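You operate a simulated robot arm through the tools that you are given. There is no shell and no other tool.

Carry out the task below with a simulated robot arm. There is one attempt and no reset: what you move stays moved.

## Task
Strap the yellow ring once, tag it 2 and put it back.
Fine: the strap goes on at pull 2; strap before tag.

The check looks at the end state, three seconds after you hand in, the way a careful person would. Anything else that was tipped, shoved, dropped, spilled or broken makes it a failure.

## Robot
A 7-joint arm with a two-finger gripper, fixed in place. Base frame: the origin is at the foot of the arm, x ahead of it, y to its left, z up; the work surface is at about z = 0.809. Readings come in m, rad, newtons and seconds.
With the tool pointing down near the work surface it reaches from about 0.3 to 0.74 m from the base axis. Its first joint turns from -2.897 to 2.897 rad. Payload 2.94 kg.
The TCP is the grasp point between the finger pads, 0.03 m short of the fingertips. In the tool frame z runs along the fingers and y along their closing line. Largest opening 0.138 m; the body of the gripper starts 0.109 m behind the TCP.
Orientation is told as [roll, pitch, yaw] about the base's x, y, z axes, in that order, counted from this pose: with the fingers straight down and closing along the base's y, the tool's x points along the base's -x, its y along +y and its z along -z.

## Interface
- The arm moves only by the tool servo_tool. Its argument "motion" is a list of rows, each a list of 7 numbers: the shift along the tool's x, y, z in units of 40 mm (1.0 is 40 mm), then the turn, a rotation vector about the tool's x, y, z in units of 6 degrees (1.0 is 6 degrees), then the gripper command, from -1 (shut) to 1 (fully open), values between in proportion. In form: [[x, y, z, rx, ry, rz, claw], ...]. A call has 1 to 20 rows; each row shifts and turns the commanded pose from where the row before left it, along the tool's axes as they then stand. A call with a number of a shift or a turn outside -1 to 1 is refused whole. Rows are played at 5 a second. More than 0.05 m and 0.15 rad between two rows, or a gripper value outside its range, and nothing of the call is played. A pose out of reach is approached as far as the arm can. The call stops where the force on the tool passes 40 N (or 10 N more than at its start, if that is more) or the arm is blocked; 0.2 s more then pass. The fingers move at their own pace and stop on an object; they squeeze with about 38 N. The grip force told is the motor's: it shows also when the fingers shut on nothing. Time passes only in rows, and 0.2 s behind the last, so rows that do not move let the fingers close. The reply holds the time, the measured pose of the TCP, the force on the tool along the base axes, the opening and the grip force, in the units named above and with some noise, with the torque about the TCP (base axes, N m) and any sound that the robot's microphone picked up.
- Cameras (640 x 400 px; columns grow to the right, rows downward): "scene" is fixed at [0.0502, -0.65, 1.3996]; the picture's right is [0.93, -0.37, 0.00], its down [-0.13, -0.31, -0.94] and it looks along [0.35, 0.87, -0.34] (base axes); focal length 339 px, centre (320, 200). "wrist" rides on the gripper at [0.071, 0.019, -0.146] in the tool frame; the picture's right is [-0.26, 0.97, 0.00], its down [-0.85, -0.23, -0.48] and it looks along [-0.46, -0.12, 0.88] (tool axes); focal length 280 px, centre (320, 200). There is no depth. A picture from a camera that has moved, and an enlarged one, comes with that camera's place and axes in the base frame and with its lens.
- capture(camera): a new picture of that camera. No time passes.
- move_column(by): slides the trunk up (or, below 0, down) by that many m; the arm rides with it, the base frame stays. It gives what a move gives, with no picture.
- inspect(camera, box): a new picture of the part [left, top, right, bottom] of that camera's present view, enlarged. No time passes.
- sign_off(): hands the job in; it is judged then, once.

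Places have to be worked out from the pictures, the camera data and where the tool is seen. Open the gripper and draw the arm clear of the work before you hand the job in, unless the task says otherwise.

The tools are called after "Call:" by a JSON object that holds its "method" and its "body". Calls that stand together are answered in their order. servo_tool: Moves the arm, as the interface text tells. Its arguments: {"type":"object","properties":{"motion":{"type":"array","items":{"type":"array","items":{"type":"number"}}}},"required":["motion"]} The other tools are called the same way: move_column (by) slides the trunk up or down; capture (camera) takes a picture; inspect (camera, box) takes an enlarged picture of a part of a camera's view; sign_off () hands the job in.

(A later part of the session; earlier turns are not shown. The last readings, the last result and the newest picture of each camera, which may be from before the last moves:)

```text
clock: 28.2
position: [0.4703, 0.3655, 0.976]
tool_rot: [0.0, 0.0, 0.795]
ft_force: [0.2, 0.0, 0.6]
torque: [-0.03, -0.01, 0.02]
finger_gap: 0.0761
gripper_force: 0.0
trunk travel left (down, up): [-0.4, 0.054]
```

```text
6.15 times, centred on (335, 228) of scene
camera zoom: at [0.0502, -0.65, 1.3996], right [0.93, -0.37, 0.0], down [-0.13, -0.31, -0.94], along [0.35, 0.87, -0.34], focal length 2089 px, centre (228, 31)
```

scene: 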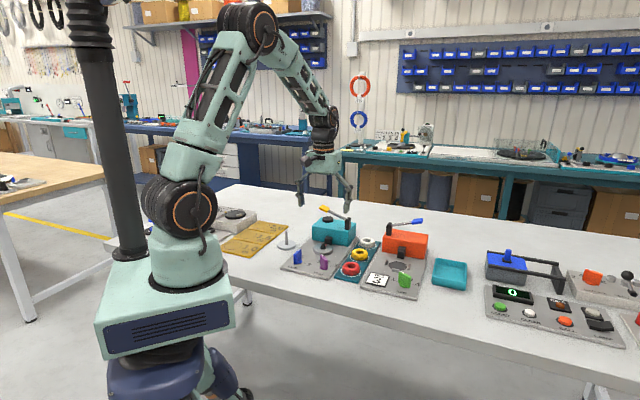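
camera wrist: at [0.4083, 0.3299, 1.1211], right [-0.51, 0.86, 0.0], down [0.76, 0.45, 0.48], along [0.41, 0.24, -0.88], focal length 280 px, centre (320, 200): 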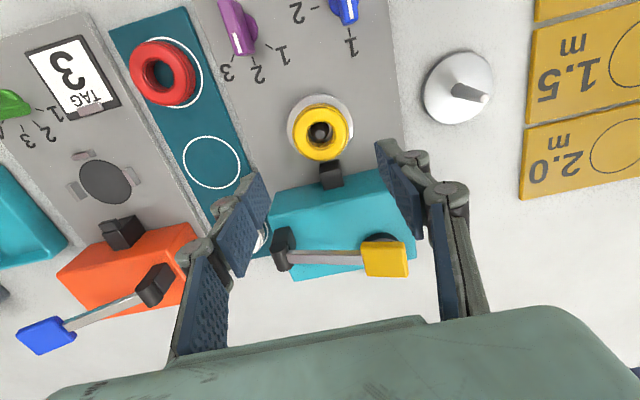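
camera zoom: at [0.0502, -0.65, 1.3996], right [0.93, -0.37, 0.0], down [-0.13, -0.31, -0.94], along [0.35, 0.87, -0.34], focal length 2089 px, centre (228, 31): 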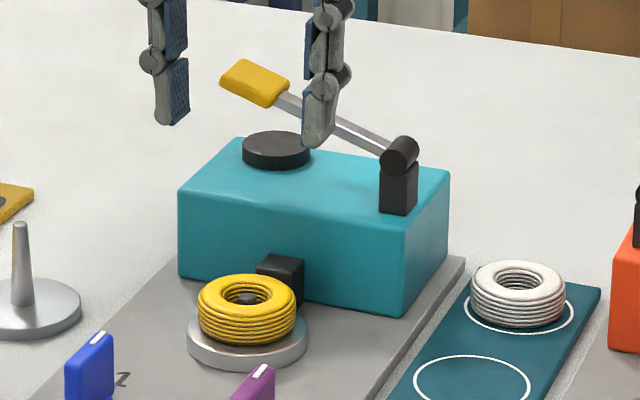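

The ring sits flat and centred on the strap spindle. The yellow paddle is at roughly (0.503, 0.441, 0.957); I'll rise, close the fingers and move above it to press the lever.

Call:
{"method": "servo_tool", "body": {"motion": [[0, 0, -1, 0, 0, 0, -0.3], [0, 0, -1, 0, 0, 0, -1], [-0.65, 0.26, 0, 0, 0, 0, -1], [-0.65, 0.26, 0, 0, 0, 0, -1], [-0.65, 0.26, 0, 0, 0, 0, -1], [0, 0, 0, 0, 0, 0, -1]]}}

Call:
{"method": "capture", "body": {"camera": "wrist"}}

Call:
{"method": "inspect", "body": {"camera": "scene", "box": [290, 165, 370, 255]}}

```text
clock: 29.6
position: [0.5038, 0.4435, 1.0563]
tool_rot: [0.0, 0.0, 0.795]
ft_force: [0.9, 0.0, -0.7]
torque: [0.01, 0.03, 0.05]
finger_gap: 0.0
gripper_force: 28.4
trunk travel left (down, up): [-0.4, 0.054]
```

```text
taken
camera wrist: at [0.4405, 0.4072, 1.201], right [-0.51, 0.86, 0.0], down [0.76, 0.45, 0.48], along [0.41, 0.24, -0.88], focal length 280 px, centre (320, 200)
```

wrist: 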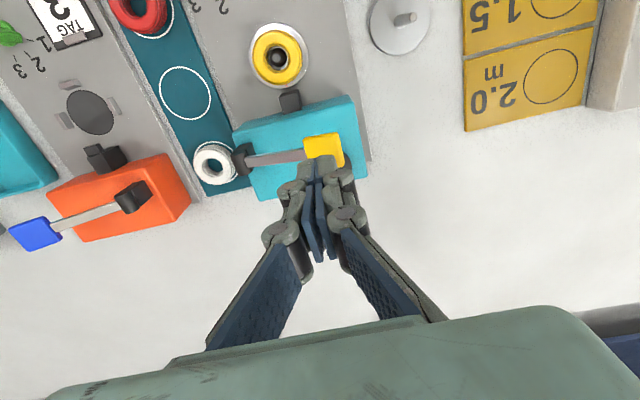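

```text
4.44 times, centred on (330, 210) of scene
camera zoom: at [0.0502, -0.65, 1.3996], right [0.93, -0.37, 0.0], down [-0.13, -0.31, -0.94], along [0.35, 0.87, -0.34], focal length 1508 px, centre (276, 156)
```

zoom: 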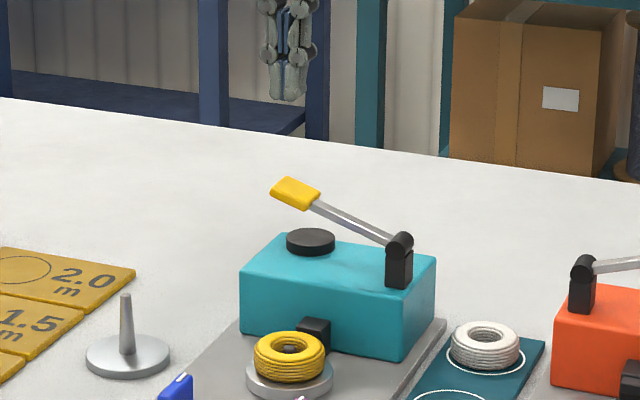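

Rays from four views agree on the paddle at about (0.513, 0.454, 0.940), i.e. 14 mm further out than the TCP. I'll shift there and come down to just above it.

Call:
{"method": "servo_tool", "body": {"motion": [[-0.35, 0.0, 0.3, 0, 0, 0, -1], [0, 0, 0.7, 0, 0, 0, -1], [0, 0, 0.6, 0, 0, 0, -1], [0, 0, 0, 0, 0, 0, -1]]}}

Call:
{"method": "capture", "body": {"camera": "wrist"}}

Call:
{"method": "inspect", "body": {"camera": "scene", "box": [290, 165, 370, 255]}}

```text
clock: 30.6
position: [0.5134, 0.4518, 0.9914]
tool_rot: [0.0, -0.002, 0.796]
ft_force: [0.3, 0.3, 0.9]
torque: [0.02, 0.01, -0.01]
finger_gap: 0.0
gripper_force: 28.3
trunk travel left (down, up): [-0.4, 0.054]
```

```text
taken
camera wrist: at [0.4507, 0.4174, 1.1361], right [-0.51, 0.86, 0.0], down [0.76, 0.45, 0.48], along [0.41, 0.24, -0.88], focal length 280 px, centre (320, 200)
```

wrist: 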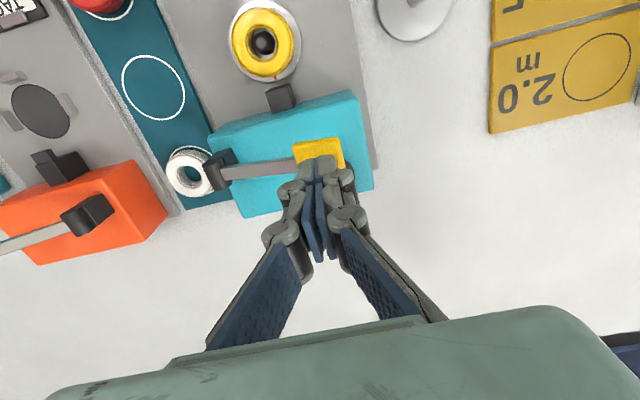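

```text
4.44 times, centred on (330, 210) of scene
camera zoom: at [0.0502, -0.65, 1.3996], right [0.93, -0.37, 0.0], down [-0.13, -0.31, -0.94], along [0.35, 0.87, -0.34], focal length 1508 px, centre (276, 156)
```

zoom: 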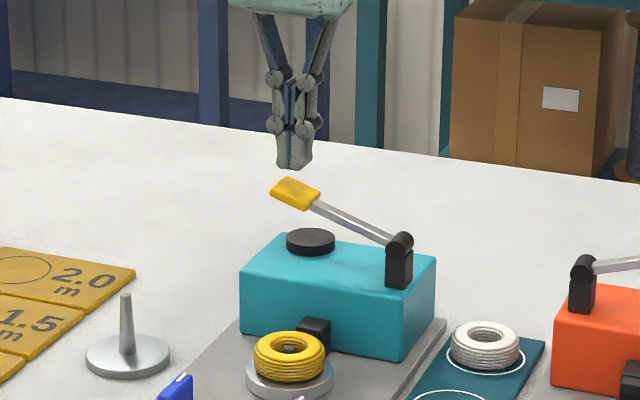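

The fingertips are right above the yellow paddle. I'll press down in small steps and watch the force and sound.

Call:
{"method": "servo_tool", "body": {"motion": [[0, 0, 0.2, 0, 0, 0, -1], [0, 0, 0.2, 0, 0, 0, -1], [0, 0, 0.15, 0, 0, 0, -1], [0, 0, 0.15, 0, 0, 0, -1], [0, 0, 0.15, 0, 0, 0, -1], [0, 0, 0.15, 0, 0, 0, -1]]}}

Call:
{"method": "inspect", "body": {"camera": "scene", "box": [290, 165, 370, 255]}}

```text
clock: 32.0
position: [0.5127, 0.4533, 0.9508]
tool_rot: [0.002, 0.002, 0.796]
ft_force: [0.1, 0.7, 0.4]
torque: [0.02, 0.04, 0.01]
finger_gap: 0.0001
gripper_force: 28.1
trunk travel left (down, up): [-0.4, 0.054]
```

```text
4.44 times, centred on (330, 210) of scene
camera zoom: at [0.0502, -0.65, 1.3996], right [0.93, -0.37, 0.0], down [-0.13, -0.31, -0.94], along [0.35, 0.87, -0.34], focal length 1508 px, centre (276, 156)
```

zoom: 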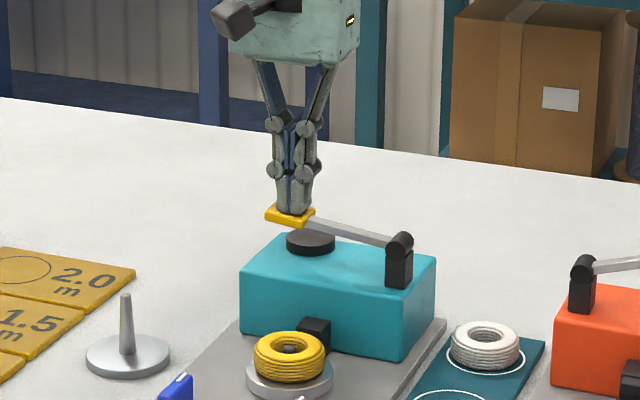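

The lever is moving freely under the tips. Continuing down to the bottom of its stroke.

Call:
{"method": "servo_tool", "body": {"motion": [[0, 0, 0.12, 0, 0, 0, -1], [0, 0, 0.12, 0, 0, 0, -1], [0, 0, 0.12, 0, 0, 0, -1], [0, 0, 0.12, 0, 0, 0, -1], [0, 0, 0.12, 0, 0, 0, -1], [0, 0, 0, 0, 0, 0, -1]]}}

Call:
{"method": "inspect", "body": {"camera": "scene", "box": [290, 165, 370, 255]}}

```text
clock: 33.4
position: [0.5132, 0.4535, 0.9264]
tool_rot: [-0.001, 0.0, 0.794]
ft_force: [-0.7, -0.3, 2.8]
torque: [-0.04, 0.04, -0.02]
finger_gap: 0.0
gripper_force: 28.5
trunk travel left (down, up): [-0.4, 0.054]
```

```text
4.44 times, centred on (330, 210) of scene
camera zoom: at [0.0502, -0.65, 1.3996], right [0.93, -0.37, 0.0], down [-0.13, -0.31, -0.94], along [0.35, 0.87, -0.34], focal length 1508 px, centre (276, 156)
```

zoom: 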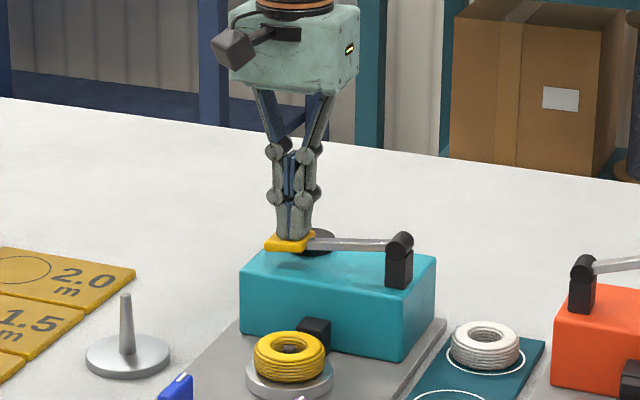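

Force rises only to about 3 N and there's no sound yet; the lever still has travel. Pressing further.

Call:
{"method": "servo_tool", "body": {"motion": [[0, 0, 0.1, 0, 0, 0, -1], [0, 0, 0.1, 0, 0, 0, -1], [0, 0, 0.1, 0, 0, 0, -1], [0, 0, 0.1, 0, 0, 0, -1], [0, 0, 0, 0, 0, 0, -1]]}}

Call:
{"method": "inspect", "body": {"camera": "scene", "box": [290, 165, 370, 255]}}

```text
clock: 34.6
position: [0.5127, 0.4528, 0.9161]
tool_rot: [-0.001, -0.008, 0.796]
ft_force: [-0.6, -1.7, 29.6]
torque: [-0.23, -0.01, -0.02]
finger_gap: 0.0001
gripper_force: 28.5
trunk travel left (down, up): [-0.4, 0.054]
```

```text
4.44 times, centred on (330, 210) of scene
camera zoom: at [0.0502, -0.65, 1.3996], right [0.93, -0.37, 0.0], down [-0.13, -0.31, -0.94], along [0.35, 0.87, -0.34], focal length 1508 px, centre (276, 156)
```

zoom: 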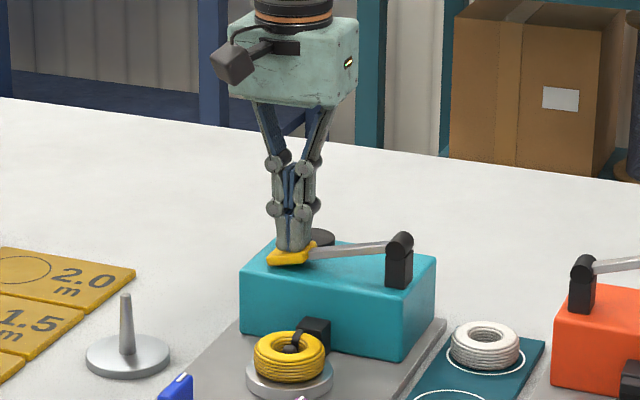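

The lever hit its stop at ~30 N and a dark band now shows on the ring at the head. I'll lift off smoothly and check the strap and lever.

Call:
{"method": "servo_tool", "body": {"motion": [[0, 0, -0.2, 0, 0, 0, -1], [0, 0, -0.3, 0, 0, 0, -1], [0, 0, -0.6, 0, 0, 0, -1], [0, 0, -1, 0, 0, 0, -1], [0, 0, -1, 0, 0, 0, -1], [0, 0, -0.5, 0, 0, 0, -1], [0.65, -0.3, 0, 0, 0, 0, 0.1], [0.65, -0.3, 0, 0, 0, 0, 0.1], [0.65, -0.3, 0, 0, 0, 0, 0.1], [0, 0, 0, 0, 0, 0, 0.1]]}}

Call:
{"method": "inspect", "body": {"camera": "scene", "box": [290, 185, 370, 260]}}

Call:
{"method": "inspect", "body": {"camera": "scene", "box": [312, 232, 342, 256]}}

Call:
{"method": "capture", "body": {"camera": "wrist"}}

```text
clock: 36.8
position: [0.4839, 0.3712, 1.0556]
tool_rot: [0.001, 0.0, 0.796]
ft_force: [-0.2, 0.0, 0.6]
torque: [0.01, 0.01, 0.0]
finger_gap: 0.0756
gripper_force: 0.1
trunk travel left (down, up): [-0.4, 0.054]
```

```text
5.33 times, centred on (330, 222) of scene
camera zoom: at [0.0502, -0.65, 1.3996], right [0.93, -0.37, 0.0], down [-0.13, -0.31, -0.94], along [0.35, 0.87, -0.34], focal length 1810 px, centre (267, 80)
```

zoom: 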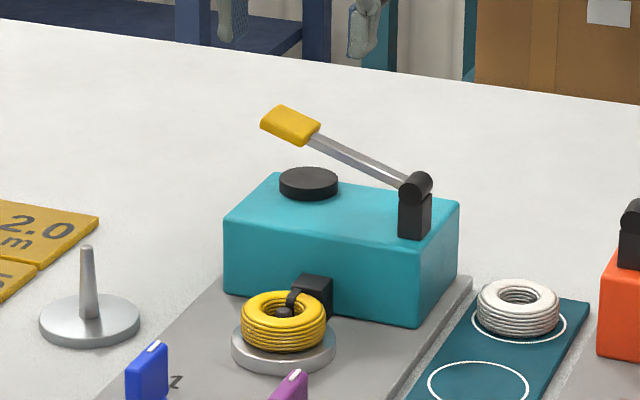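

```text
16.00 times, centred on (327, 244) of scene
camera zoom: at [0.0502, -0.65, 1.3996], right [0.93, -0.37, 0.0], down [-0.13, -0.31, -0.94], along [0.35, 0.87, -0.34], focal length 5430 px, centre (208, -504)
```

zoom: 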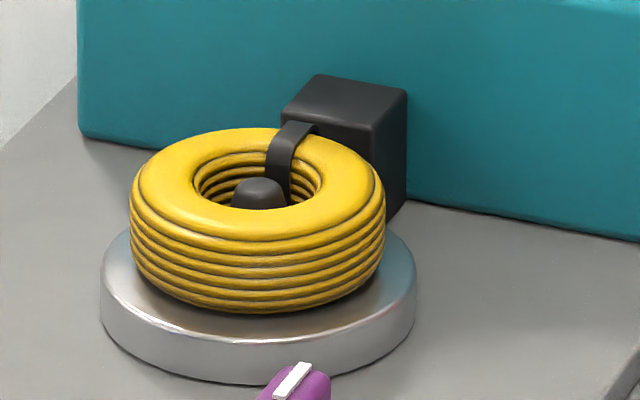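

```text
taken
camera wrist: at [0.4216, 0.3355, 1.2008], right [-0.51, 0.86, 0.0], down [0.76, 0.45, 0.48], along [0.41, 0.24, -0.88], focal length 280 px, centre (320, 200)
```

wrist: 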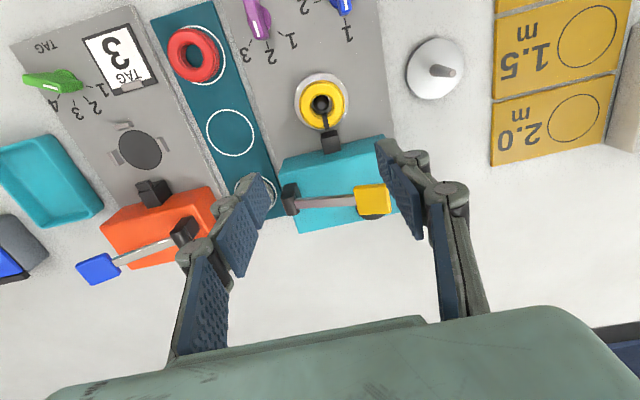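

One black strap is on the ring and the lever has sprung back up. Next the tag knob: I'll travel at height to above it (≈(0.617, 0.077)) and read its pointer.

Call:
{"method": "servo_tool", "body": {"motion": [[0.36, -0.94, 0, 0, 0, 0, 0.1], [0.36, -0.94, 0, 0, 0, 0, 0.1], [0.36, -0.94, 0, 0, 0, 0, 0.1], [0.36, -0.94, 0, 0, 0, 0, 0.1], [0.36, -0.94, 0, 0, 0, 0, 0.1], [0.36, -0.94, 0, 0, 0, 0, 0.1], [0.36, -0.94, 0, 0, 0, 0, 0.1], [0.36, -0.94, 0, 0, 0, 0, 0.1], [0, 0, 0.7, 0, 0, 0, 0.1], [0, 0, 0, 0, 0, 0, 0.1]]}}

Call:
{"method": "capture", "body": {"camera": "wrist"}}

Call:
{"method": "inspect", "body": {"camera": "wrist", "box": [240, 60, 400, 160]}}

Call:
{"method": "inspect", "body": {"camera": "scene", "box": [360, 250, 440, 300]}}

```text
clock: 39.0
position: [0.6209, 0.0787, 1.0272]
tool_rot: [-0.001, 0.0, 0.796]
ft_force: [0.2, -0.4, -0.2]
torque: [0.01, -0.02, 0.02]
finger_gap: 0.0757
gripper_force: 0.2
trunk travel left (down, up): [-0.4, 0.054]
```

```text
taken
camera wrist: at [0.5567, 0.0432, 1.1726], right [-0.51, 0.86, 0.0], down [0.76, 0.45, 0.48], along [0.41, 0.24, -0.88], focal length 280 px, centre (320, 200)
```

wrist: 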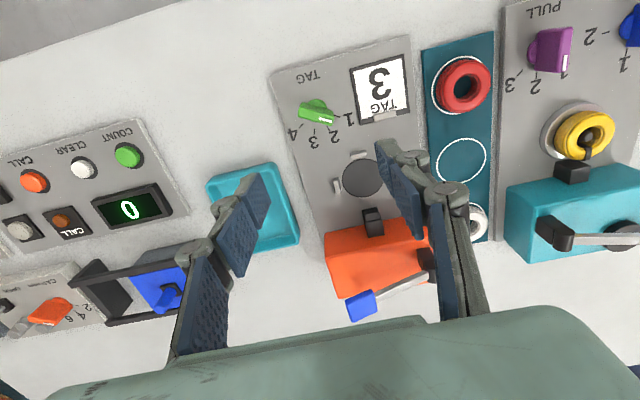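

```text
4.00 times, centred on (320, 110) of wrist
camera zoom: at [0.5567, 0.0432, 1.1726], right [-0.51, 0.86, 0.0], down [0.76, 0.45, 0.48], along [0.41, 0.24, -0.88], focal length 1122 px, centre (320, 560)
```

zoom: 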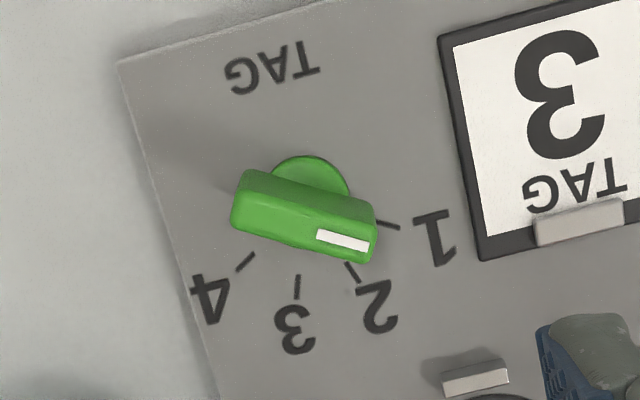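

```text
8.00 times, centred on (400, 275) of scene
camera zoom: at [0.0502, -0.65, 1.3996], right [0.93, -0.37, 0.0], down [-0.13, -0.31, -0.94], along [0.35, 0.87, -0.34], focal length 2715 px, centre (-320, -400)
```

zoom: 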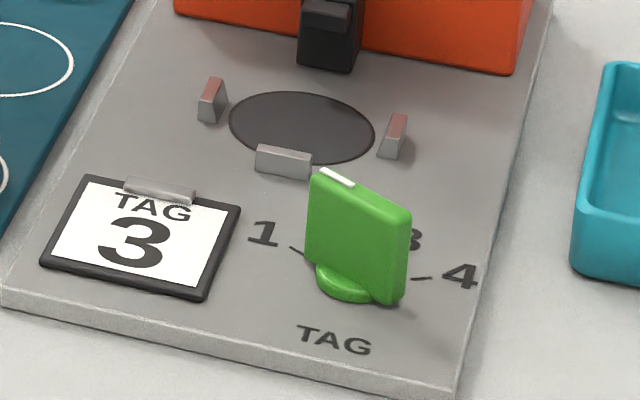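

The "TAG 3" slip is just a card clipped on the board; the green knob itself points at 1 (about 58° off the station axis), with 2 at about +20°. I'll turn the tool to straddle the bar, narrow the fingers and come down partway.

Call:
{"method": "servo_tool", "body": {"motion": [[0.085, -0.0875, 0, 0, 0, -1, -0.3], [0, 0, 0, 0, 0, -1, -0.3], [0, 0, 0, 0, 0, -1, -0.3], [0, 0, 0, 0, 0, -1, -0.3], [0, 0, 0, 0, 0, -1, -0.3], [0, 0, 0, 0, 0, -1, -0.3], [0, 0, 0, 0, 0, -1, -0.3], [0, 0, 0, 0, 0, -1, -0.3], [0, 0, 0, 0, 0, -1, -0.3], [0, 0, 0, 0, 0, -0.7, -0.3], [0, 0, 0.9, 0, 0, 0, -0.3], [0, 0, 0.9, 0, 0, 0, -0.3], [0, 0, 0.9, 0, 0, 0, -0.3], [0, 0, 0, 0, 0, 0, -0.3]]}}

Call:
{"method": "capture", "body": {"camera": "wrist"}}

Call:
{"method": "inspect", "body": {"camera": "wrist", "box": [240, 90, 400, 190]}}

```text
clock: 42.0
position: [0.6196, 0.0743, 0.9192]
tool_rot: [0.0, 0.0, 1.814]
ft_force: [0.6, -0.1, -0.7]
torque: [0.01, -0.01, 0.0]
finger_gap: 0.0481
gripper_force: 0.0
trunk travel left (down, up): [-0.4, 0.054]
```

```text
taken
camera wrist: at [0.6179, 0.0023, 1.0646], right [-1.0, 0.02, 0.0], down [0.02, 0.88, 0.48], along [0.01, 0.48, -0.88], focal length 280 px, centre (320, 200)
```

wrist: 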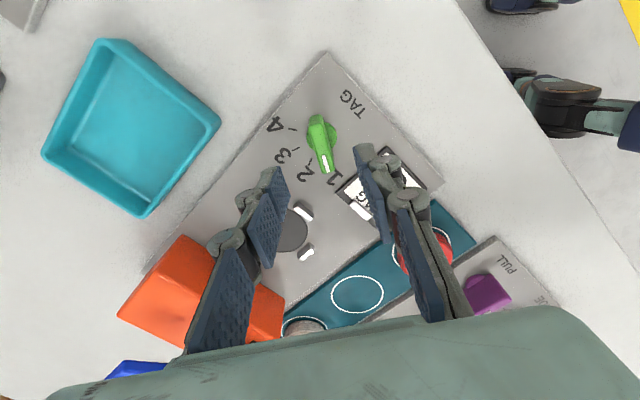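

```text
4.00 times, centred on (320, 140) of wrist
camera zoom: at [0.6179, 0.0023, 1.0646], right [-1.0, 0.02, 0.0], down [0.02, 0.88, 0.48], along [0.01, 0.48, -0.88], focal length 1122 px, centre (320, 440)
```

zoom: 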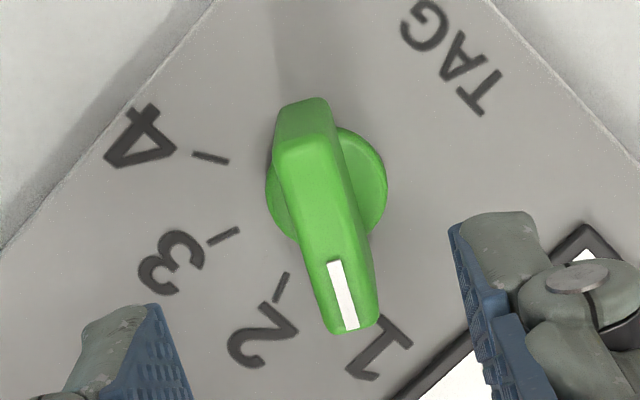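

The bar is centred between the fingers within 2 mm and aligned to within a few degrees. Descending and closing on it.

Call:
{"method": "servo_tool", "body": {"motion": [[0.04, 0.035, 0.7, 0, 0, 0, -0.3], [0, 0, 0.6, 0, 0, 0, -0.3], [0, 0, 0.27, 0, 0, 0, -0.3], [0, 0, 0, 0, 0, 0, -0.6], [0, 0, 0, 0, 0, 0, -1], [0, 0, 0, 0, 0, 0, -1]]}}

Call:
{"method": "capture", "body": {"camera": "wrist"}}

```text
clock: 43.4
position: [0.6173, 0.0727, 0.8553]
tool_rot: [0.001, 0.001, 1.811]
ft_force: [0.1, -0.6, -0.7]
torque: [-0.16, -0.03, 0.03]
finger_gap: 0.0116
gripper_force: 38.5
trunk travel left (down, up): [-0.4, 0.054]
```

```text
taken
camera wrist: at [0.6162, 0.0006, 1.0014], right [-1.0, 0.02, 0.0], down [0.02, 0.88, 0.48], along [0.01, 0.48, -0.88], focal length 280 px, centre (320, 200)
```

wrist: 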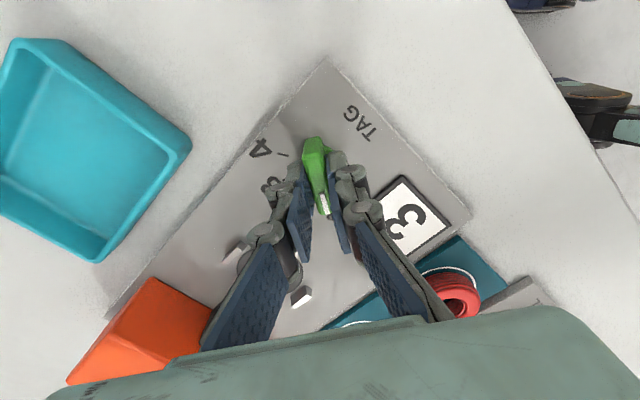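

Held at 11.6 mm. Turning clockwise about 38° brings it to mark 2 (base angle ≈ 65.5°).

Call:
{"method": "servo_tool", "body": {"motion": [[0, 0, 0, 0, 0, 1, -1], [0, 0, 0, 0, 0, 1, -1], [0, 0, 0, 0, 0, 1, -1], [0, 0, 0, 0, 0, 1, -1], [0, 0, 0, 0, 0, 1, -1], [0, 0, 0, 0, 0, 1, -1], [0, 0, 0, 0, 0, 0.4, -1], [0, 0, 0, 0, 0, 0, -1], [0, 0, 0, 0, 0, 0, -0.3], [0, 0, 0, 0, 0, 0, -0.3], [0, 0, -0.5, 0, 0, 0, -0.3], [0, 0, -1, 0, 0, 0, -0.3], [0, 0, -1, 0, 0, 0, -0.3], [0, 0, -1, 0, 0, 0, 0], [0, 0, -0.8, 0, 0, 0, 0.1], [0, 0, 0, 0, 0, 0, 0.1]]}}

Call:
{"method": "capture", "body": {"camera": "wrist"}}

Call:
{"method": "inspect", "body": {"camera": "wrist", "box": [240, 60, 400, 160]}}

Call:
{"method": "inspect", "body": {"camera": "scene", "box": [360, 230, 440, 300]}}

```text
clock: 46.8
position: [0.6179, 0.0732, 1.0292]
tool_rot: [0.001, 0.002, 1.142]
ft_force: [0.8, -0.1, -0.4]
torque: [0.0, 0.01, 0.0]
finger_gap: 0.0759
gripper_force: 0.0
trunk travel left (down, up): [-0.4, 0.054]
```

```text
taken
camera wrist: at [0.5707, 0.0173, 1.174], right [-0.77, 0.64, 0.0], down [0.56, 0.68, 0.48], along [0.3, 0.37, -0.88], focal length 280 px, centre (320, 200)
```

wrist: 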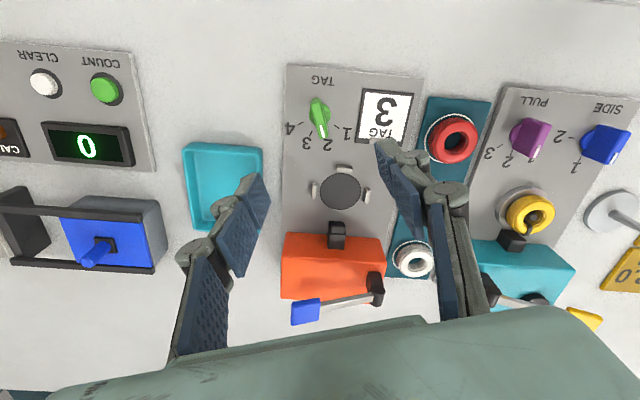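

```text
4.00 times, centred on (320, 110) of wrist
camera zoom: at [0.5707, 0.0173, 1.174], right [-0.77, 0.64, 0.0], down [0.56, 0.68, 0.48], along [0.3, 0.37, -0.88], focal length 1122 px, centre (320, 560)
```

zoom: 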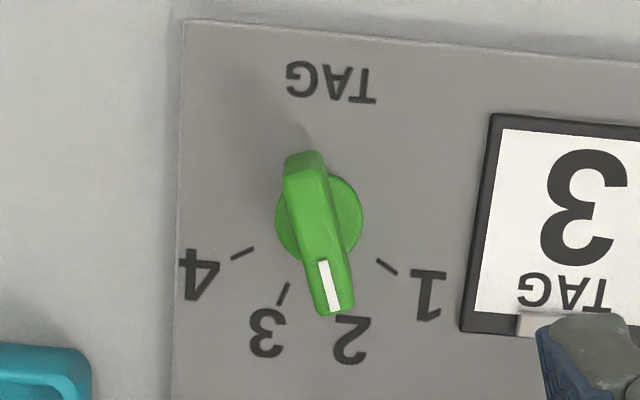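

```text
5.71 times, centred on (400, 265) of scene
camera zoom: at [0.0502, -0.65, 1.3996], right [0.93, -0.37, 0.0], down [-0.13, -0.31, -0.94], along [0.35, 0.87, -0.34], focal length 1939 px, centre (-137, -171)
```

zoom: 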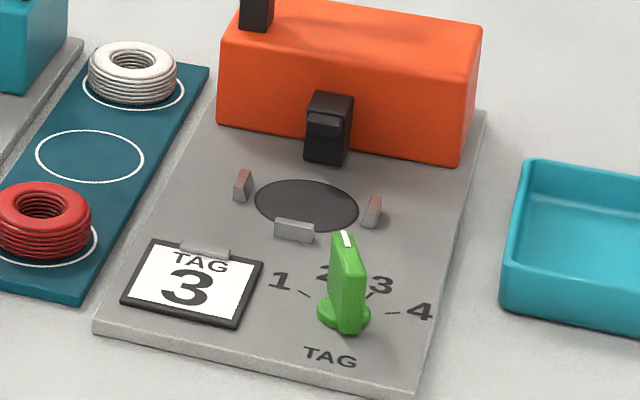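

The tag knob is on 2. Now back to the ring: I'll turn back to the station axis and go above the strap spindle.

Call:
{"method": "servo_tool", "body": {"motion": [[0, 0, -0.3, 0, 0, 1, 0.1], [0, 0, 0, 0, 0, 1, 0.1], [0, 0, 0, 0, 0, 1, 0.1], [0, 0, 0, 0, 0, 0.3, 0.1], [-0.334, 0.969, 0, 0, 0, 0, 0.1], [-0.334, 0.969, 0, 0, 0, 0, 0.1], [-0.334, 0.969, 0, 0, 0, 0, 0.1], [-0.334, 0.969, 0, 0, 0, 0, 0.1], [-0.334, 0.969, 0, 0, 0, 0, 0.1], [-0.334, 0.969, 0, 0, 0, 0, 0.1], [-0.334, 0.969, 0, 0, 0, 0, 0.1], [-0.334, 0.969, 0, 0, 0, 0, 0.1], [0, 0, 0.8, 0, 0, 0, 0.1], [0, 0, 0.8, 0, 0, 0, 0.1], [0, 0, 0, 0, 0, 0, 0.1]]}}

Call:
{"method": "capture", "body": {"camera": "wrist"}}

Call:
{"method": "inspect", "body": {"camera": "wrist", "box": [240, 90, 400, 190]}}

```text
clock: 50.0
position: [0.4698, 0.3671, 0.9765]
tool_rot: [0.0, 0.001, 0.796]
ft_force: [-1.3, 0.4, 0.1]
torque: [0.0, 0.0, 0.0]
finger_gap: 0.076
gripper_force: 0.1
trunk travel left (down, up): [-0.4, 0.054]
```

```text
taken
camera wrist: at [0.4072, 0.3312, 1.122], right [-0.51, 0.86, 0.0], down [0.76, 0.45, 0.48], along [0.41, 0.24, -0.88], focal length 280 px, centre (320, 200)
```

wrist: 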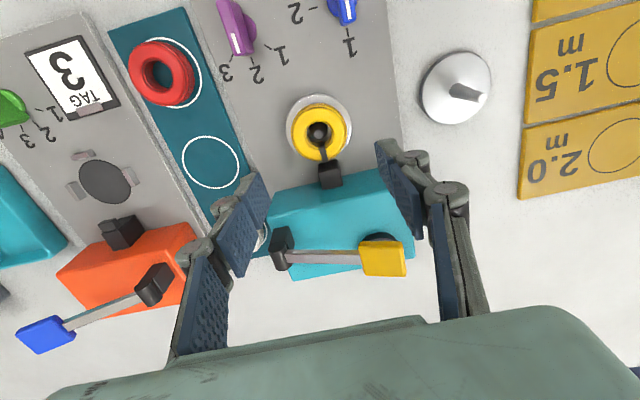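

```text
4.00 times, centred on (320, 140) of wrist
camera zoom: at [0.4072, 0.3312, 1.122], right [-0.51, 0.86, 0.0], down [0.76, 0.45, 0.48], along [0.41, 0.24, -0.88], focal length 1122 px, centre (320, 440)
```

zoom: 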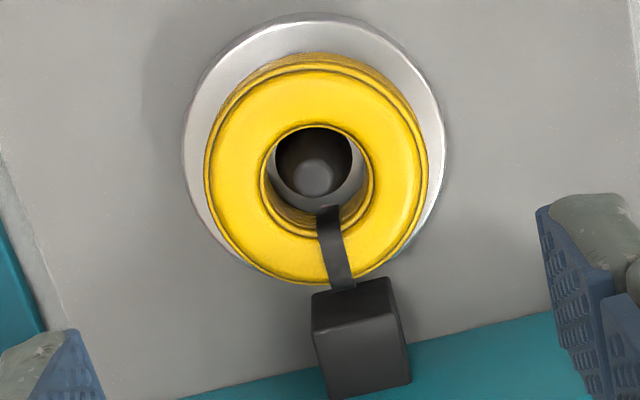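

The strap is clearly across the ring at the head. The ring is centred under the gripper; I'll descend to the earlier release height, close and lift gently.

Call:
{"method": "servo_tool", "body": {"motion": [[0, 0, 0.8, 0, 0, 0, 0.1], [0, 0, 0.8, 0, 0, 0, 0.1], [0, 0, 0.7, 0, 0, 0, 0.1], [0, 0, 0.45, 0, 0, 0, 0.1], [0, 0, 0.22, 0, 0, 0, 0.1], [0, 0, 0, 0, 0, 0, 0.1]]}}

Call:
{"method": "inspect", "body": {"camera": "scene", "box": [300, 220, 350, 260]}}

```text
clock: 51.4
position: [0.4718, 0.3668, 0.8567]
tool_rot: [0.0, 0.0, 0.796]
ft_force: [-0.3, -0.3, 0.0]
torque: [0.03, -0.02, 0.03]
finger_gap: 0.0759
gripper_force: 0.1
trunk travel left (down, up): [-0.4, 0.054]
```

```text
10.00 times, centred on (325, 240) of scene
camera zoom: at [0.0502, -0.65, 1.3996], right [0.93, -0.37, 0.0], down [-0.13, -0.31, -0.94], along [0.35, 0.87, -0.34], focal length 3394 px, centre (270, -200)
```

zoom: 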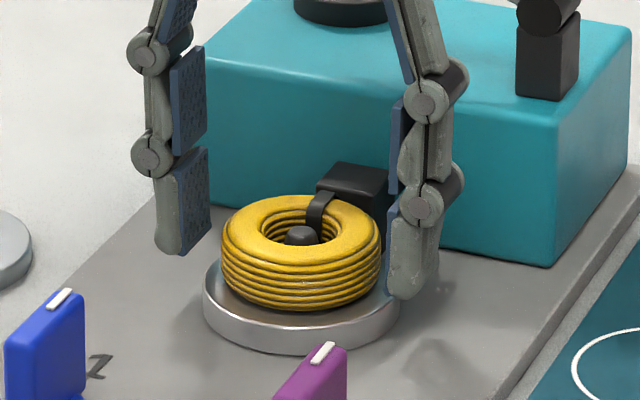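

Clear of everything with the tips at the disc's rim. Closing and lifting slowly.

Call:
{"method": "servo_tool", "body": {"motion": [[0, 0, 0, 0, 0, 0, -0.2], [0, 0, 0, 0, 0, 0, -0.6], [0, 0, 0, 0, 0, 0, -1], [0, 0, 0, 0, 0, 0, -1], [0, 0, -0.1, 0, 0, 0, -1], [0, 0, -0.25, 0, 0, 0, -1], [0, 0, -0.4, 0, 0, 0, -1], [0, 0, -0.6, 0, 0, 0, -1], [0, 0, -0.6, 0, 0, 0, -1], [0, 0, -0.3, 0, 0, 0, -1], [0, 0, 0, 0, 0, 0, -1]]}}

Call:
{"method": "capture", "body": {"camera": "wrist"}}

Call:
{"method": "inspect", "body": {"camera": "scene", "box": [290, 195, 370, 260]}}

```text
clock: 53.8
position: [0.4702, 0.3668, 0.9484]
tool_rot: [0.001, 0.0, 0.797]
ft_force: [0.4, 1.1, -1.0]
torque: [0.01, -0.01, -0.01]
finger_gap: 0.0568
gripper_force: 38.3
trunk travel left (down, up): [-0.4, 0.054]
```

```text
taken
camera wrist: at [0.4083, 0.3307, 1.0931], right [-0.51, 0.86, 0.0], down [0.76, 0.45, 0.48], along [0.41, 0.24, -0.88], focal length 280 px, centre (320, 200)
```

wrist: 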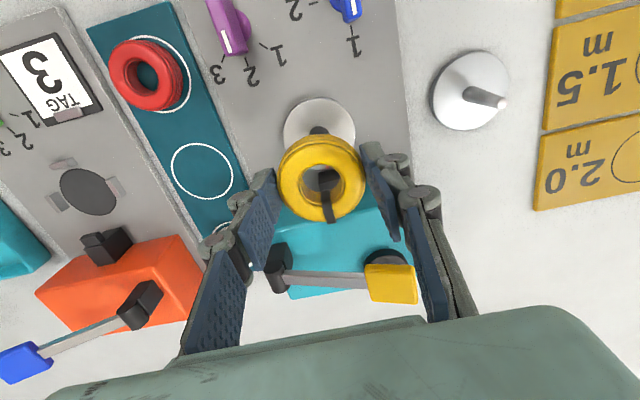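

```text
6.15 times, centred on (330, 228) of scene
camera zoom: at [0.0502, -0.65, 1.3996], right [0.93, -0.37, 0.0], down [-0.13, -0.31, -0.94], along [0.35, 0.87, -0.34], focal length 2089 px, centre (258, 31)
```

zoom: 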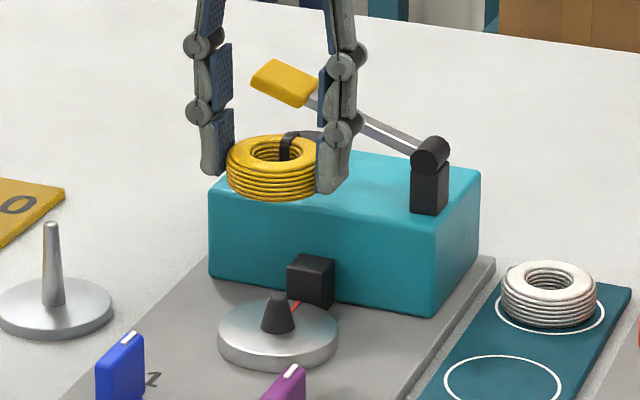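

The strapped ring is held (56.8 mm). The tag nest has small guide blocks at both sides and in front, so I'll carry the ring there at height and look closely at the clearances before lowering.

Call:
{"method": "servo_tool", "body": {"motion": [[0, 0, -0.5, 0, 0, 0, -1], [0, -0.8, 0, 0, 0, 0, -1], [0, -0.8, 0, 0, 0, 0, -1], [0, -0.8, 0, 0, 0, 0, -1], [0, -0.8, 0, 0, 0, 0, -1], [0, -0.8, 0, 0, 0, 0, -1], [0, -0.8, 0, 0, 0, 0, -1], [0, -0.8, 0, 0, 0, 0, -1], [0, -0.8, 0, 0, 0, 0, -1], [0, 0, 0, 0, 0, 0, -1]]}}

Call:
{"method": "capture", "body": {"camera": "wrist"}}

Call:
{"method": "inspect", "body": {"camera": "wrist", "box": [230, 80, 410, 230]}}

Call:
{"method": "inspect", "body": {"camera": "scene", "box": [380, 220, 440, 290]}}

```text
clock: 56.0
position: [0.6546, 0.1873, 0.9685]
tool_rot: [-0.001, 0.0, 0.796]
ft_force: [-0.4, -0.2, -1.1]
torque: [-0.01, 0.03, 0.02]
finger_gap: 0.0569
gripper_force: 37.9
trunk travel left (down, up): [-0.4, 0.054]
```

```text
taken
camera wrist: at [0.5924, 0.1512, 1.114], right [-0.51, 0.86, 0.0], down [0.76, 0.45, 0.48], along [0.41, 0.24, -0.88], focal length 280 px, centre (320, 200)
```

wrist: 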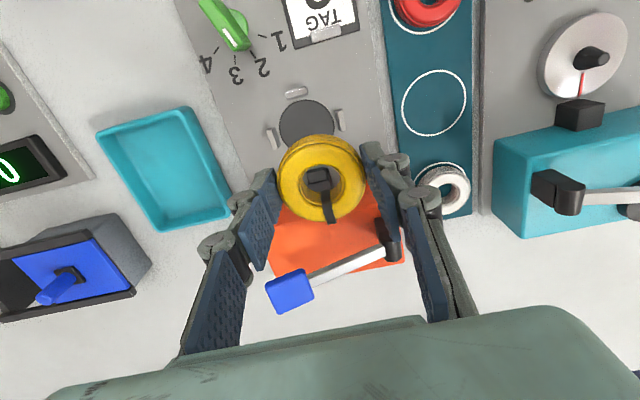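

```text
2.67 times, centred on (320, 155) of wrist
camera zoom: at [0.5924, 0.1512, 1.114], right [-0.51, 0.86, 0.0], down [0.76, 0.45, 0.48], along [0.41, 0.24, -0.88], focal length 748 px, centre (320, 320)
```

zoom: 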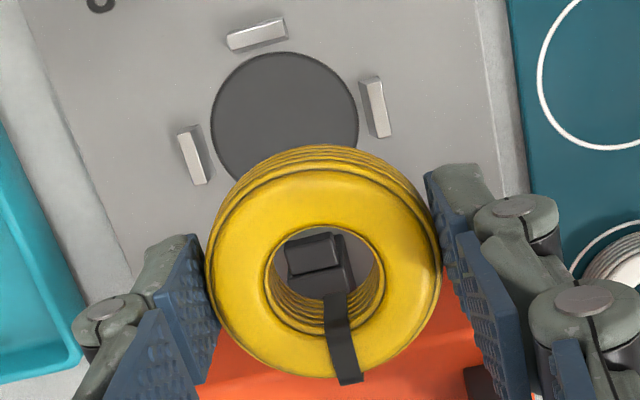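

```text
5.71 times, centred on (410, 255) of scene
camera zoom: at [0.0502, -0.65, 1.3996], right [0.93, -0.37, 0.0], down [-0.13, -0.31, -0.94], along [0.35, 0.87, -0.34], focal length 1939 px, centre (-194, -114)
```

zoom: 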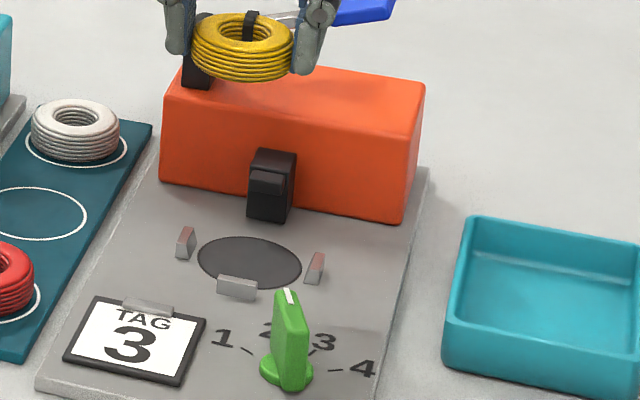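

The nest's dark pad is ring-sized, with guide blocks about 33 mm out on both sides and in front, so my fingers must stay above the guide tops. I'll zoom in to measure the guide height.

Call:
{"method": "inspect", "body": {"camera": "scene", "box": [396, 240, 436, 274]}}

Call:
{"method": "inspect", "body": {"camera": "wrist", "box": [255, 75, 365, 155]}}

Call:
{"method": "inspect", "body": {"camera": "scene", "box": [335, 225, 385, 285]}}

```text
11.76 times, centred on (416, 257) of scene
camera zoom: at [0.0502, -0.65, 1.3996], right [0.93, -0.37, 0.0], down [-0.13, -0.31, -0.94], along [0.35, 0.87, -0.34], focal length 3993 px, centre (-809, -471)
```

zoom: 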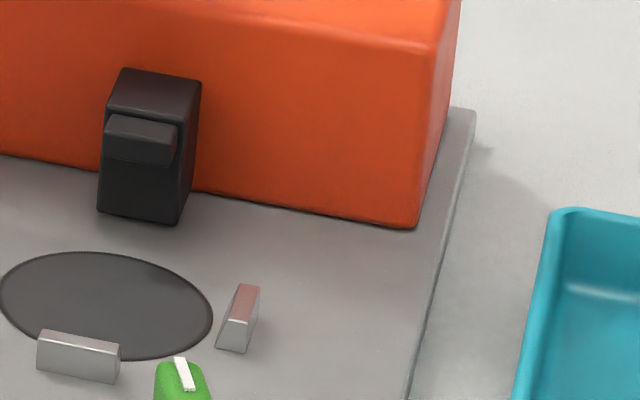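

```text
5.00 times, centred on (310, 115) of wrist
camera zoom: at [0.5924, 0.1512, 1.114], right [-0.51, 0.86, 0.0], down [0.76, 0.45, 0.48], along [0.41, 0.24, -0.88], focal length 1402 px, centre (370, 625)
```

zoom: 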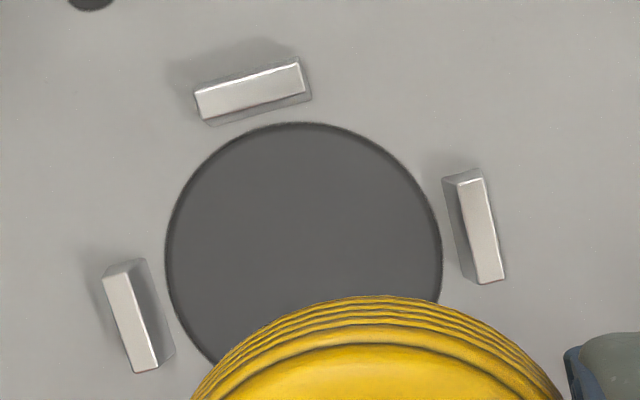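

```text
6.67 times, centred on (360, 255) of scene
camera zoom: at [0.0502, -0.65, 1.3996], right [0.93, -0.37, 0.0], down [-0.13, -0.31, -0.94], along [0.35, 0.87, -0.34], focal length 2263 px, centre (53, -167)
```

zoom: 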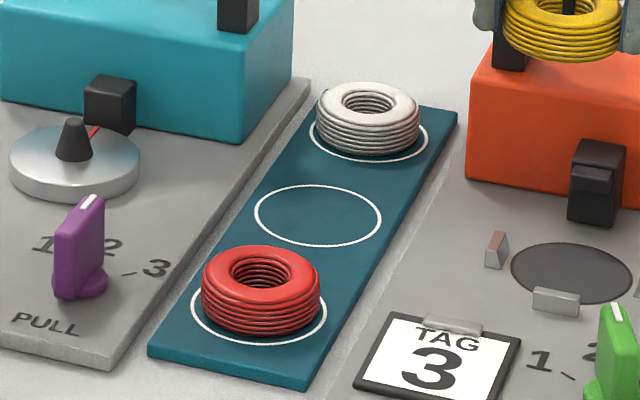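

The guides are ~10 mm tall with inner faces ~32 mm out, and the machine head sits ~50 mm back, so a grip turned 45° lets the fingers pass between the guides. I'll rotate the held ring 45° here at height (fingers along base y) and recheck alignment.

Call:
{"method": "servo_tool", "body": {"motion": [[0, 0, 0, 0, 0, 1, -1], [0, 0, 0, 0, 0, 1, -1], [0, 0, 0, 0, 0, 1, -1], [0, 0, 0, 0, 0, 1, -1], [0, 0, 0, 0, 0, 1, -1], [0, 0, 0, 0, 0, 1, -1], [0, 0, 0, 0, 0, 1, -1], [0, 0, 0, 0, 0, 0.5, -1], [0, 0, 0, 0, 0, 0, -1]]}}

Call:
{"method": "capture", "body": {"camera": "wrist"}}

Call:
{"method": "inspect", "body": {"camera": "wrist", "box": [240, 70, 400, 210]}}

Call:
{"method": "inspect", "body": {"camera": "scene", "box": [370, 200, 450, 280]}}

```text
clock: 58.0
position: [0.6551, 0.1872, 0.968]
tool_rot: [0.0, 0.0, 0.011]
ft_force: [0.0, -0.5, -1.2]
torque: [-0.03, 0.03, 0.02]
finger_gap: 0.0566
gripper_force: 38.1
trunk travel left (down, up): [-0.4, 0.054]
```

```text
taken
camera wrist: at [0.5836, 0.2076, 1.1129], right [0.25, 0.97, 0.0], down [0.85, -0.22, 0.48], along [0.46, -0.12, -0.88], focal length 280 px, centre (320, 200)
```

wrist: 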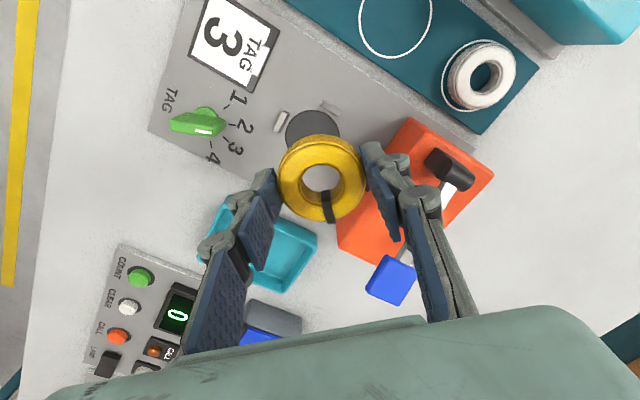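

```text
2.86 times, centred on (320, 140) of wrist
camera zoom: at [0.5836, 0.2076, 1.1129], right [0.25, 0.97, 0.0], down [0.85, -0.22, 0.48], along [0.46, -0.12, -0.88], focal length 801 px, centre (320, 371)
```

zoom: 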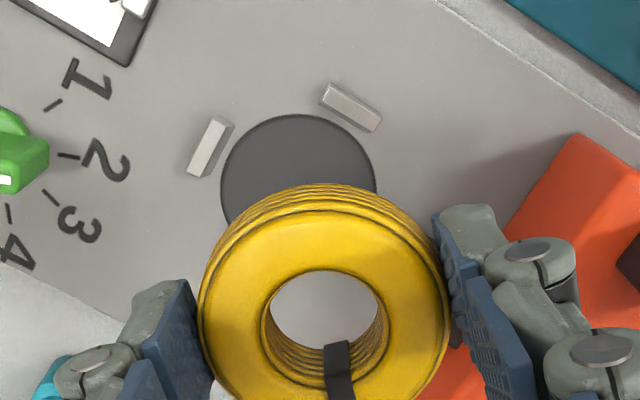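

```text
5.00 times, centred on (410, 240) of scene
camera zoom: at [0.0502, -0.65, 1.3996], right [0.93, -0.37, 0.0], down [-0.13, -0.31, -0.94], along [0.35, 0.87, -0.34], focal length 1697 px, centre (-130, 0)
```

zoom: 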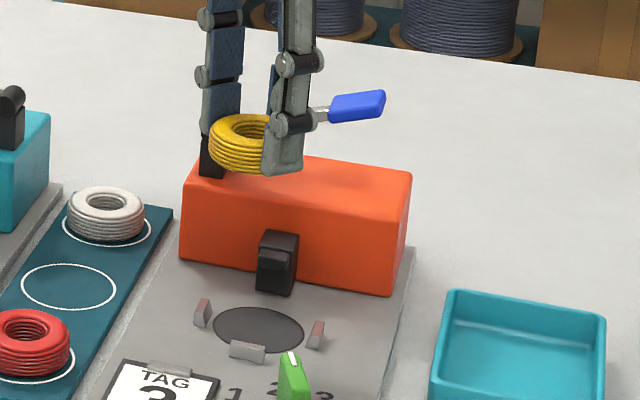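

Ring rotated and still held. The pad centre works out at ≈ (0.663, 0.176) from both orientations; I'll shift there, lower to z ≈ 0.90 and recheck.

Call:
{"method": "servo_tool", "body": {"motion": [[-0.23, -0.295, 0, 0, 0, 0, -1], [0, 0, 0.6, 0, 0, 0, -1], [0, 0, 0.6, 0, 0, 0, -1], [0, 0, 0.5, 0, 0, 0, -1], [0, 0, 0, 0, 0, 0, -1]]}}

Call:
{"method": "capture", "body": {"camera": "wrist"}}

Call:
{"method": "inspect", "body": {"camera": "wrist", "box": [240, 110, 400, 210]}}

Call:
{"method": "inspect", "body": {"camera": "scene", "box": [380, 220, 440, 280]}}

```text
clock: 59.2
position: [0.6638, 0.1756, 0.9005]
tool_rot: [0.0, 0.002, 0.009]
ft_force: [0.0, 0.2, -1.9]
torque: [0.01, 0.04, -0.01]
finger_gap: 0.0569
gripper_force: 37.8
trunk travel left (down, up): [-0.4, 0.054]
```

```text
taken
camera wrist: at [0.593, 0.1958, 1.0451], right [0.25, 0.97, 0.0], down [0.85, -0.22, 0.48], along [0.46, -0.12, -0.88], focal length 280 px, centre (320, 200)
```

wrist: 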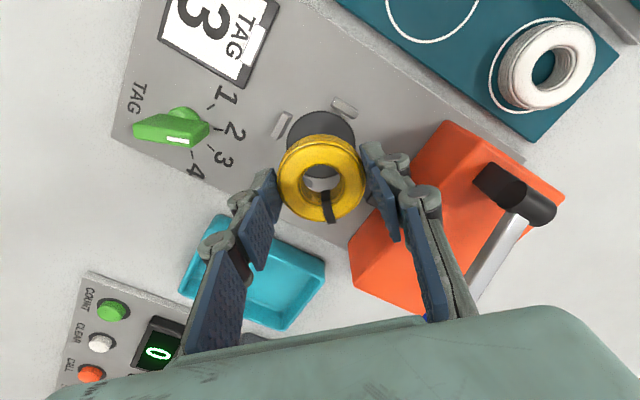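

```text
4.00 times, centred on (320, 160) of wrist
camera zoom: at [0.593, 0.1958, 1.0451], right [0.25, 0.97, 0.0], down [0.85, -0.22, 0.48], along [0.46, -0.12, -0.88], focal length 1122 px, centre (320, 360)
```

zoom: 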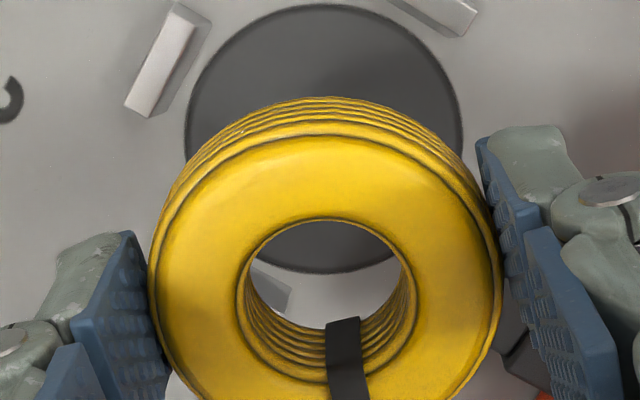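

```text
6.67 times, centred on (410, 250) of scene
camera zoom: at [0.0502, -0.65, 1.3996], right [0.93, -0.37, 0.0], down [-0.13, -0.31, -0.94], along [0.35, 0.87, -0.34], focal length 2263 px, centre (-280, -133)
```

zoom: 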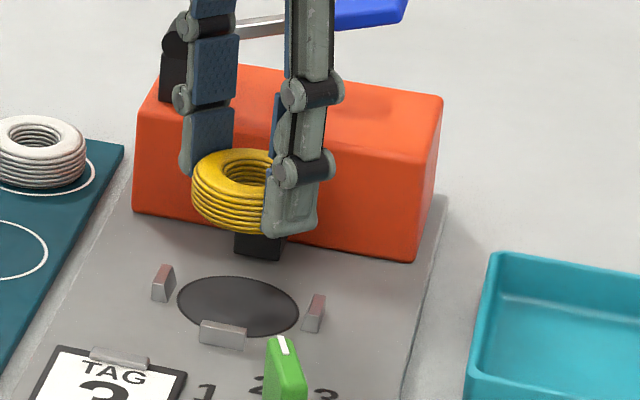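

Ring and pad coincide to within about 1 mm. Lowering to just above the guides first, then in small steps.

Call:
{"method": "servo_tool", "body": {"motion": [[0, 0, 0.5, 0, 0, 0, -1], [0, 0, 0.35, 0, 0, 0, -1], [0, 0, 0, 0, 0, 0, -1]]}}

Call:
{"method": "capture", "body": {"camera": "wrist"}}

Call:
{"method": "inspect", "body": {"camera": "scene", "box": [380, 230, 440, 280]}}

```text
clock: 60.0
position: [0.6634, 0.1756, 0.8667]
tool_rot: [0.001, 0.0, 0.009]
ft_force: [0.5, -0.7, -1.2]
torque: [-0.02, 0.02, 0.02]
finger_gap: 0.0567
gripper_force: 37.7
trunk travel left (down, up): [-0.4, 0.054]
```

```text
taken
camera wrist: at [0.593, 0.1956, 1.0117], right [0.25, 0.97, 0.0], down [0.85, -0.22, 0.48], along [0.46, -0.12, -0.88], focal length 280 px, centre (320, 200)
```

wrist: 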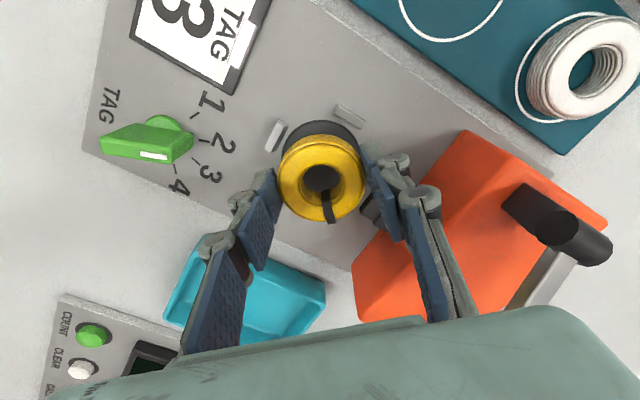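

```text
8.00 times, centred on (410, 255) of scene
camera zoom: at [0.0502, -0.65, 1.3996], right [0.93, -0.37, 0.0], down [-0.13, -0.31, -0.94], along [0.35, 0.87, -0.34], focal length 2715 px, centre (-400, -240)
```

zoom: 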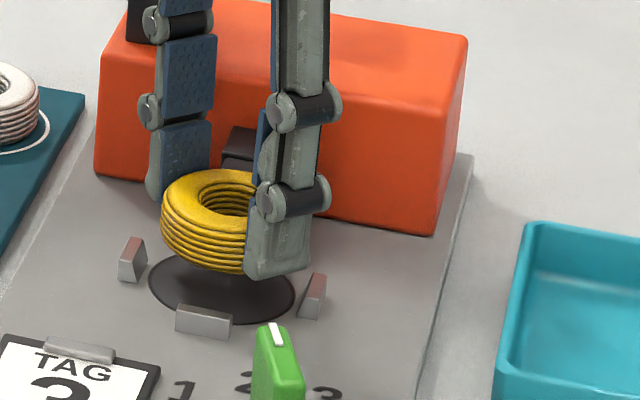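

The near finger is heading between the front and right guides as planned. Continuing down in 4 mm steps.

Call:
{"method": "servo_tool", "body": {"motion": [[0, 0, 0.1, 0, 0, 0, -1], [0, 0, 0.1, 0, 0, 0, -1], [0, 0, 0.1, 0, 0, 0, -1], [0, 0, 0, 0, 0, 0, -1]]}}

Call:
{"method": "inspect", "body": {"camera": "scene", "box": [380, 230, 440, 280]}}

Call:
{"method": "inspect", "body": {"camera": "wrist", "box": [240, 110, 400, 210]}}

```text
clock: 61.0
position: [0.6639, 0.1768, 0.8542]
tool_rot: [0.001, 0.0, 0.01]
ft_force: [-0.9, -0.4, -0.8]
torque: [0.01, 0.02, 0.0]
finger_gap: 0.057
gripper_force: 38.0
trunk travel left (down, up): [-0.4, 0.054]
```

```text
8.00 times, centred on (410, 255) of scene
camera zoom: at [0.0502, -0.65, 1.3996], right [0.93, -0.37, 0.0], down [-0.13, -0.31, -0.94], along [0.35, 0.87, -0.34], focal length 2715 px, centre (-400, -240)
```

zoom: 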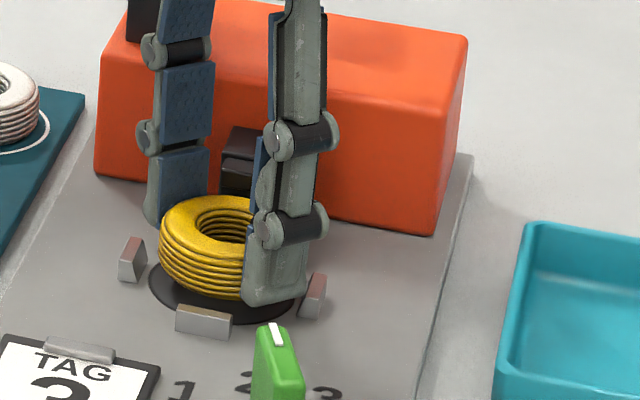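

```text
4.00 times, centred on (320, 160) of wrist
camera zoom: at [0.5932, 0.1958, 0.9992], right [0.25, 0.97, 0.0], down [0.85, -0.22, 0.48], along [0.46, -0.12, -0.88], focal length 1122 px, centre (320, 360)
```

zoom: 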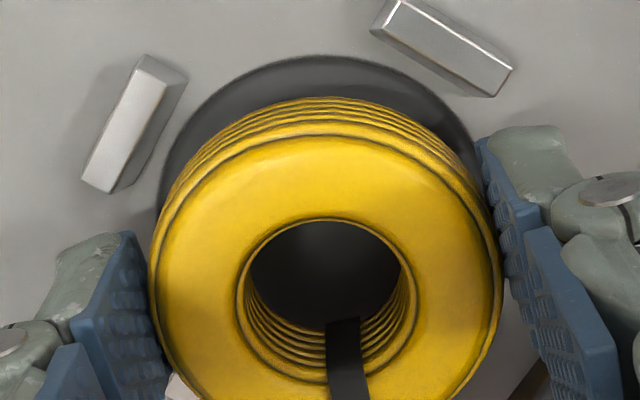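

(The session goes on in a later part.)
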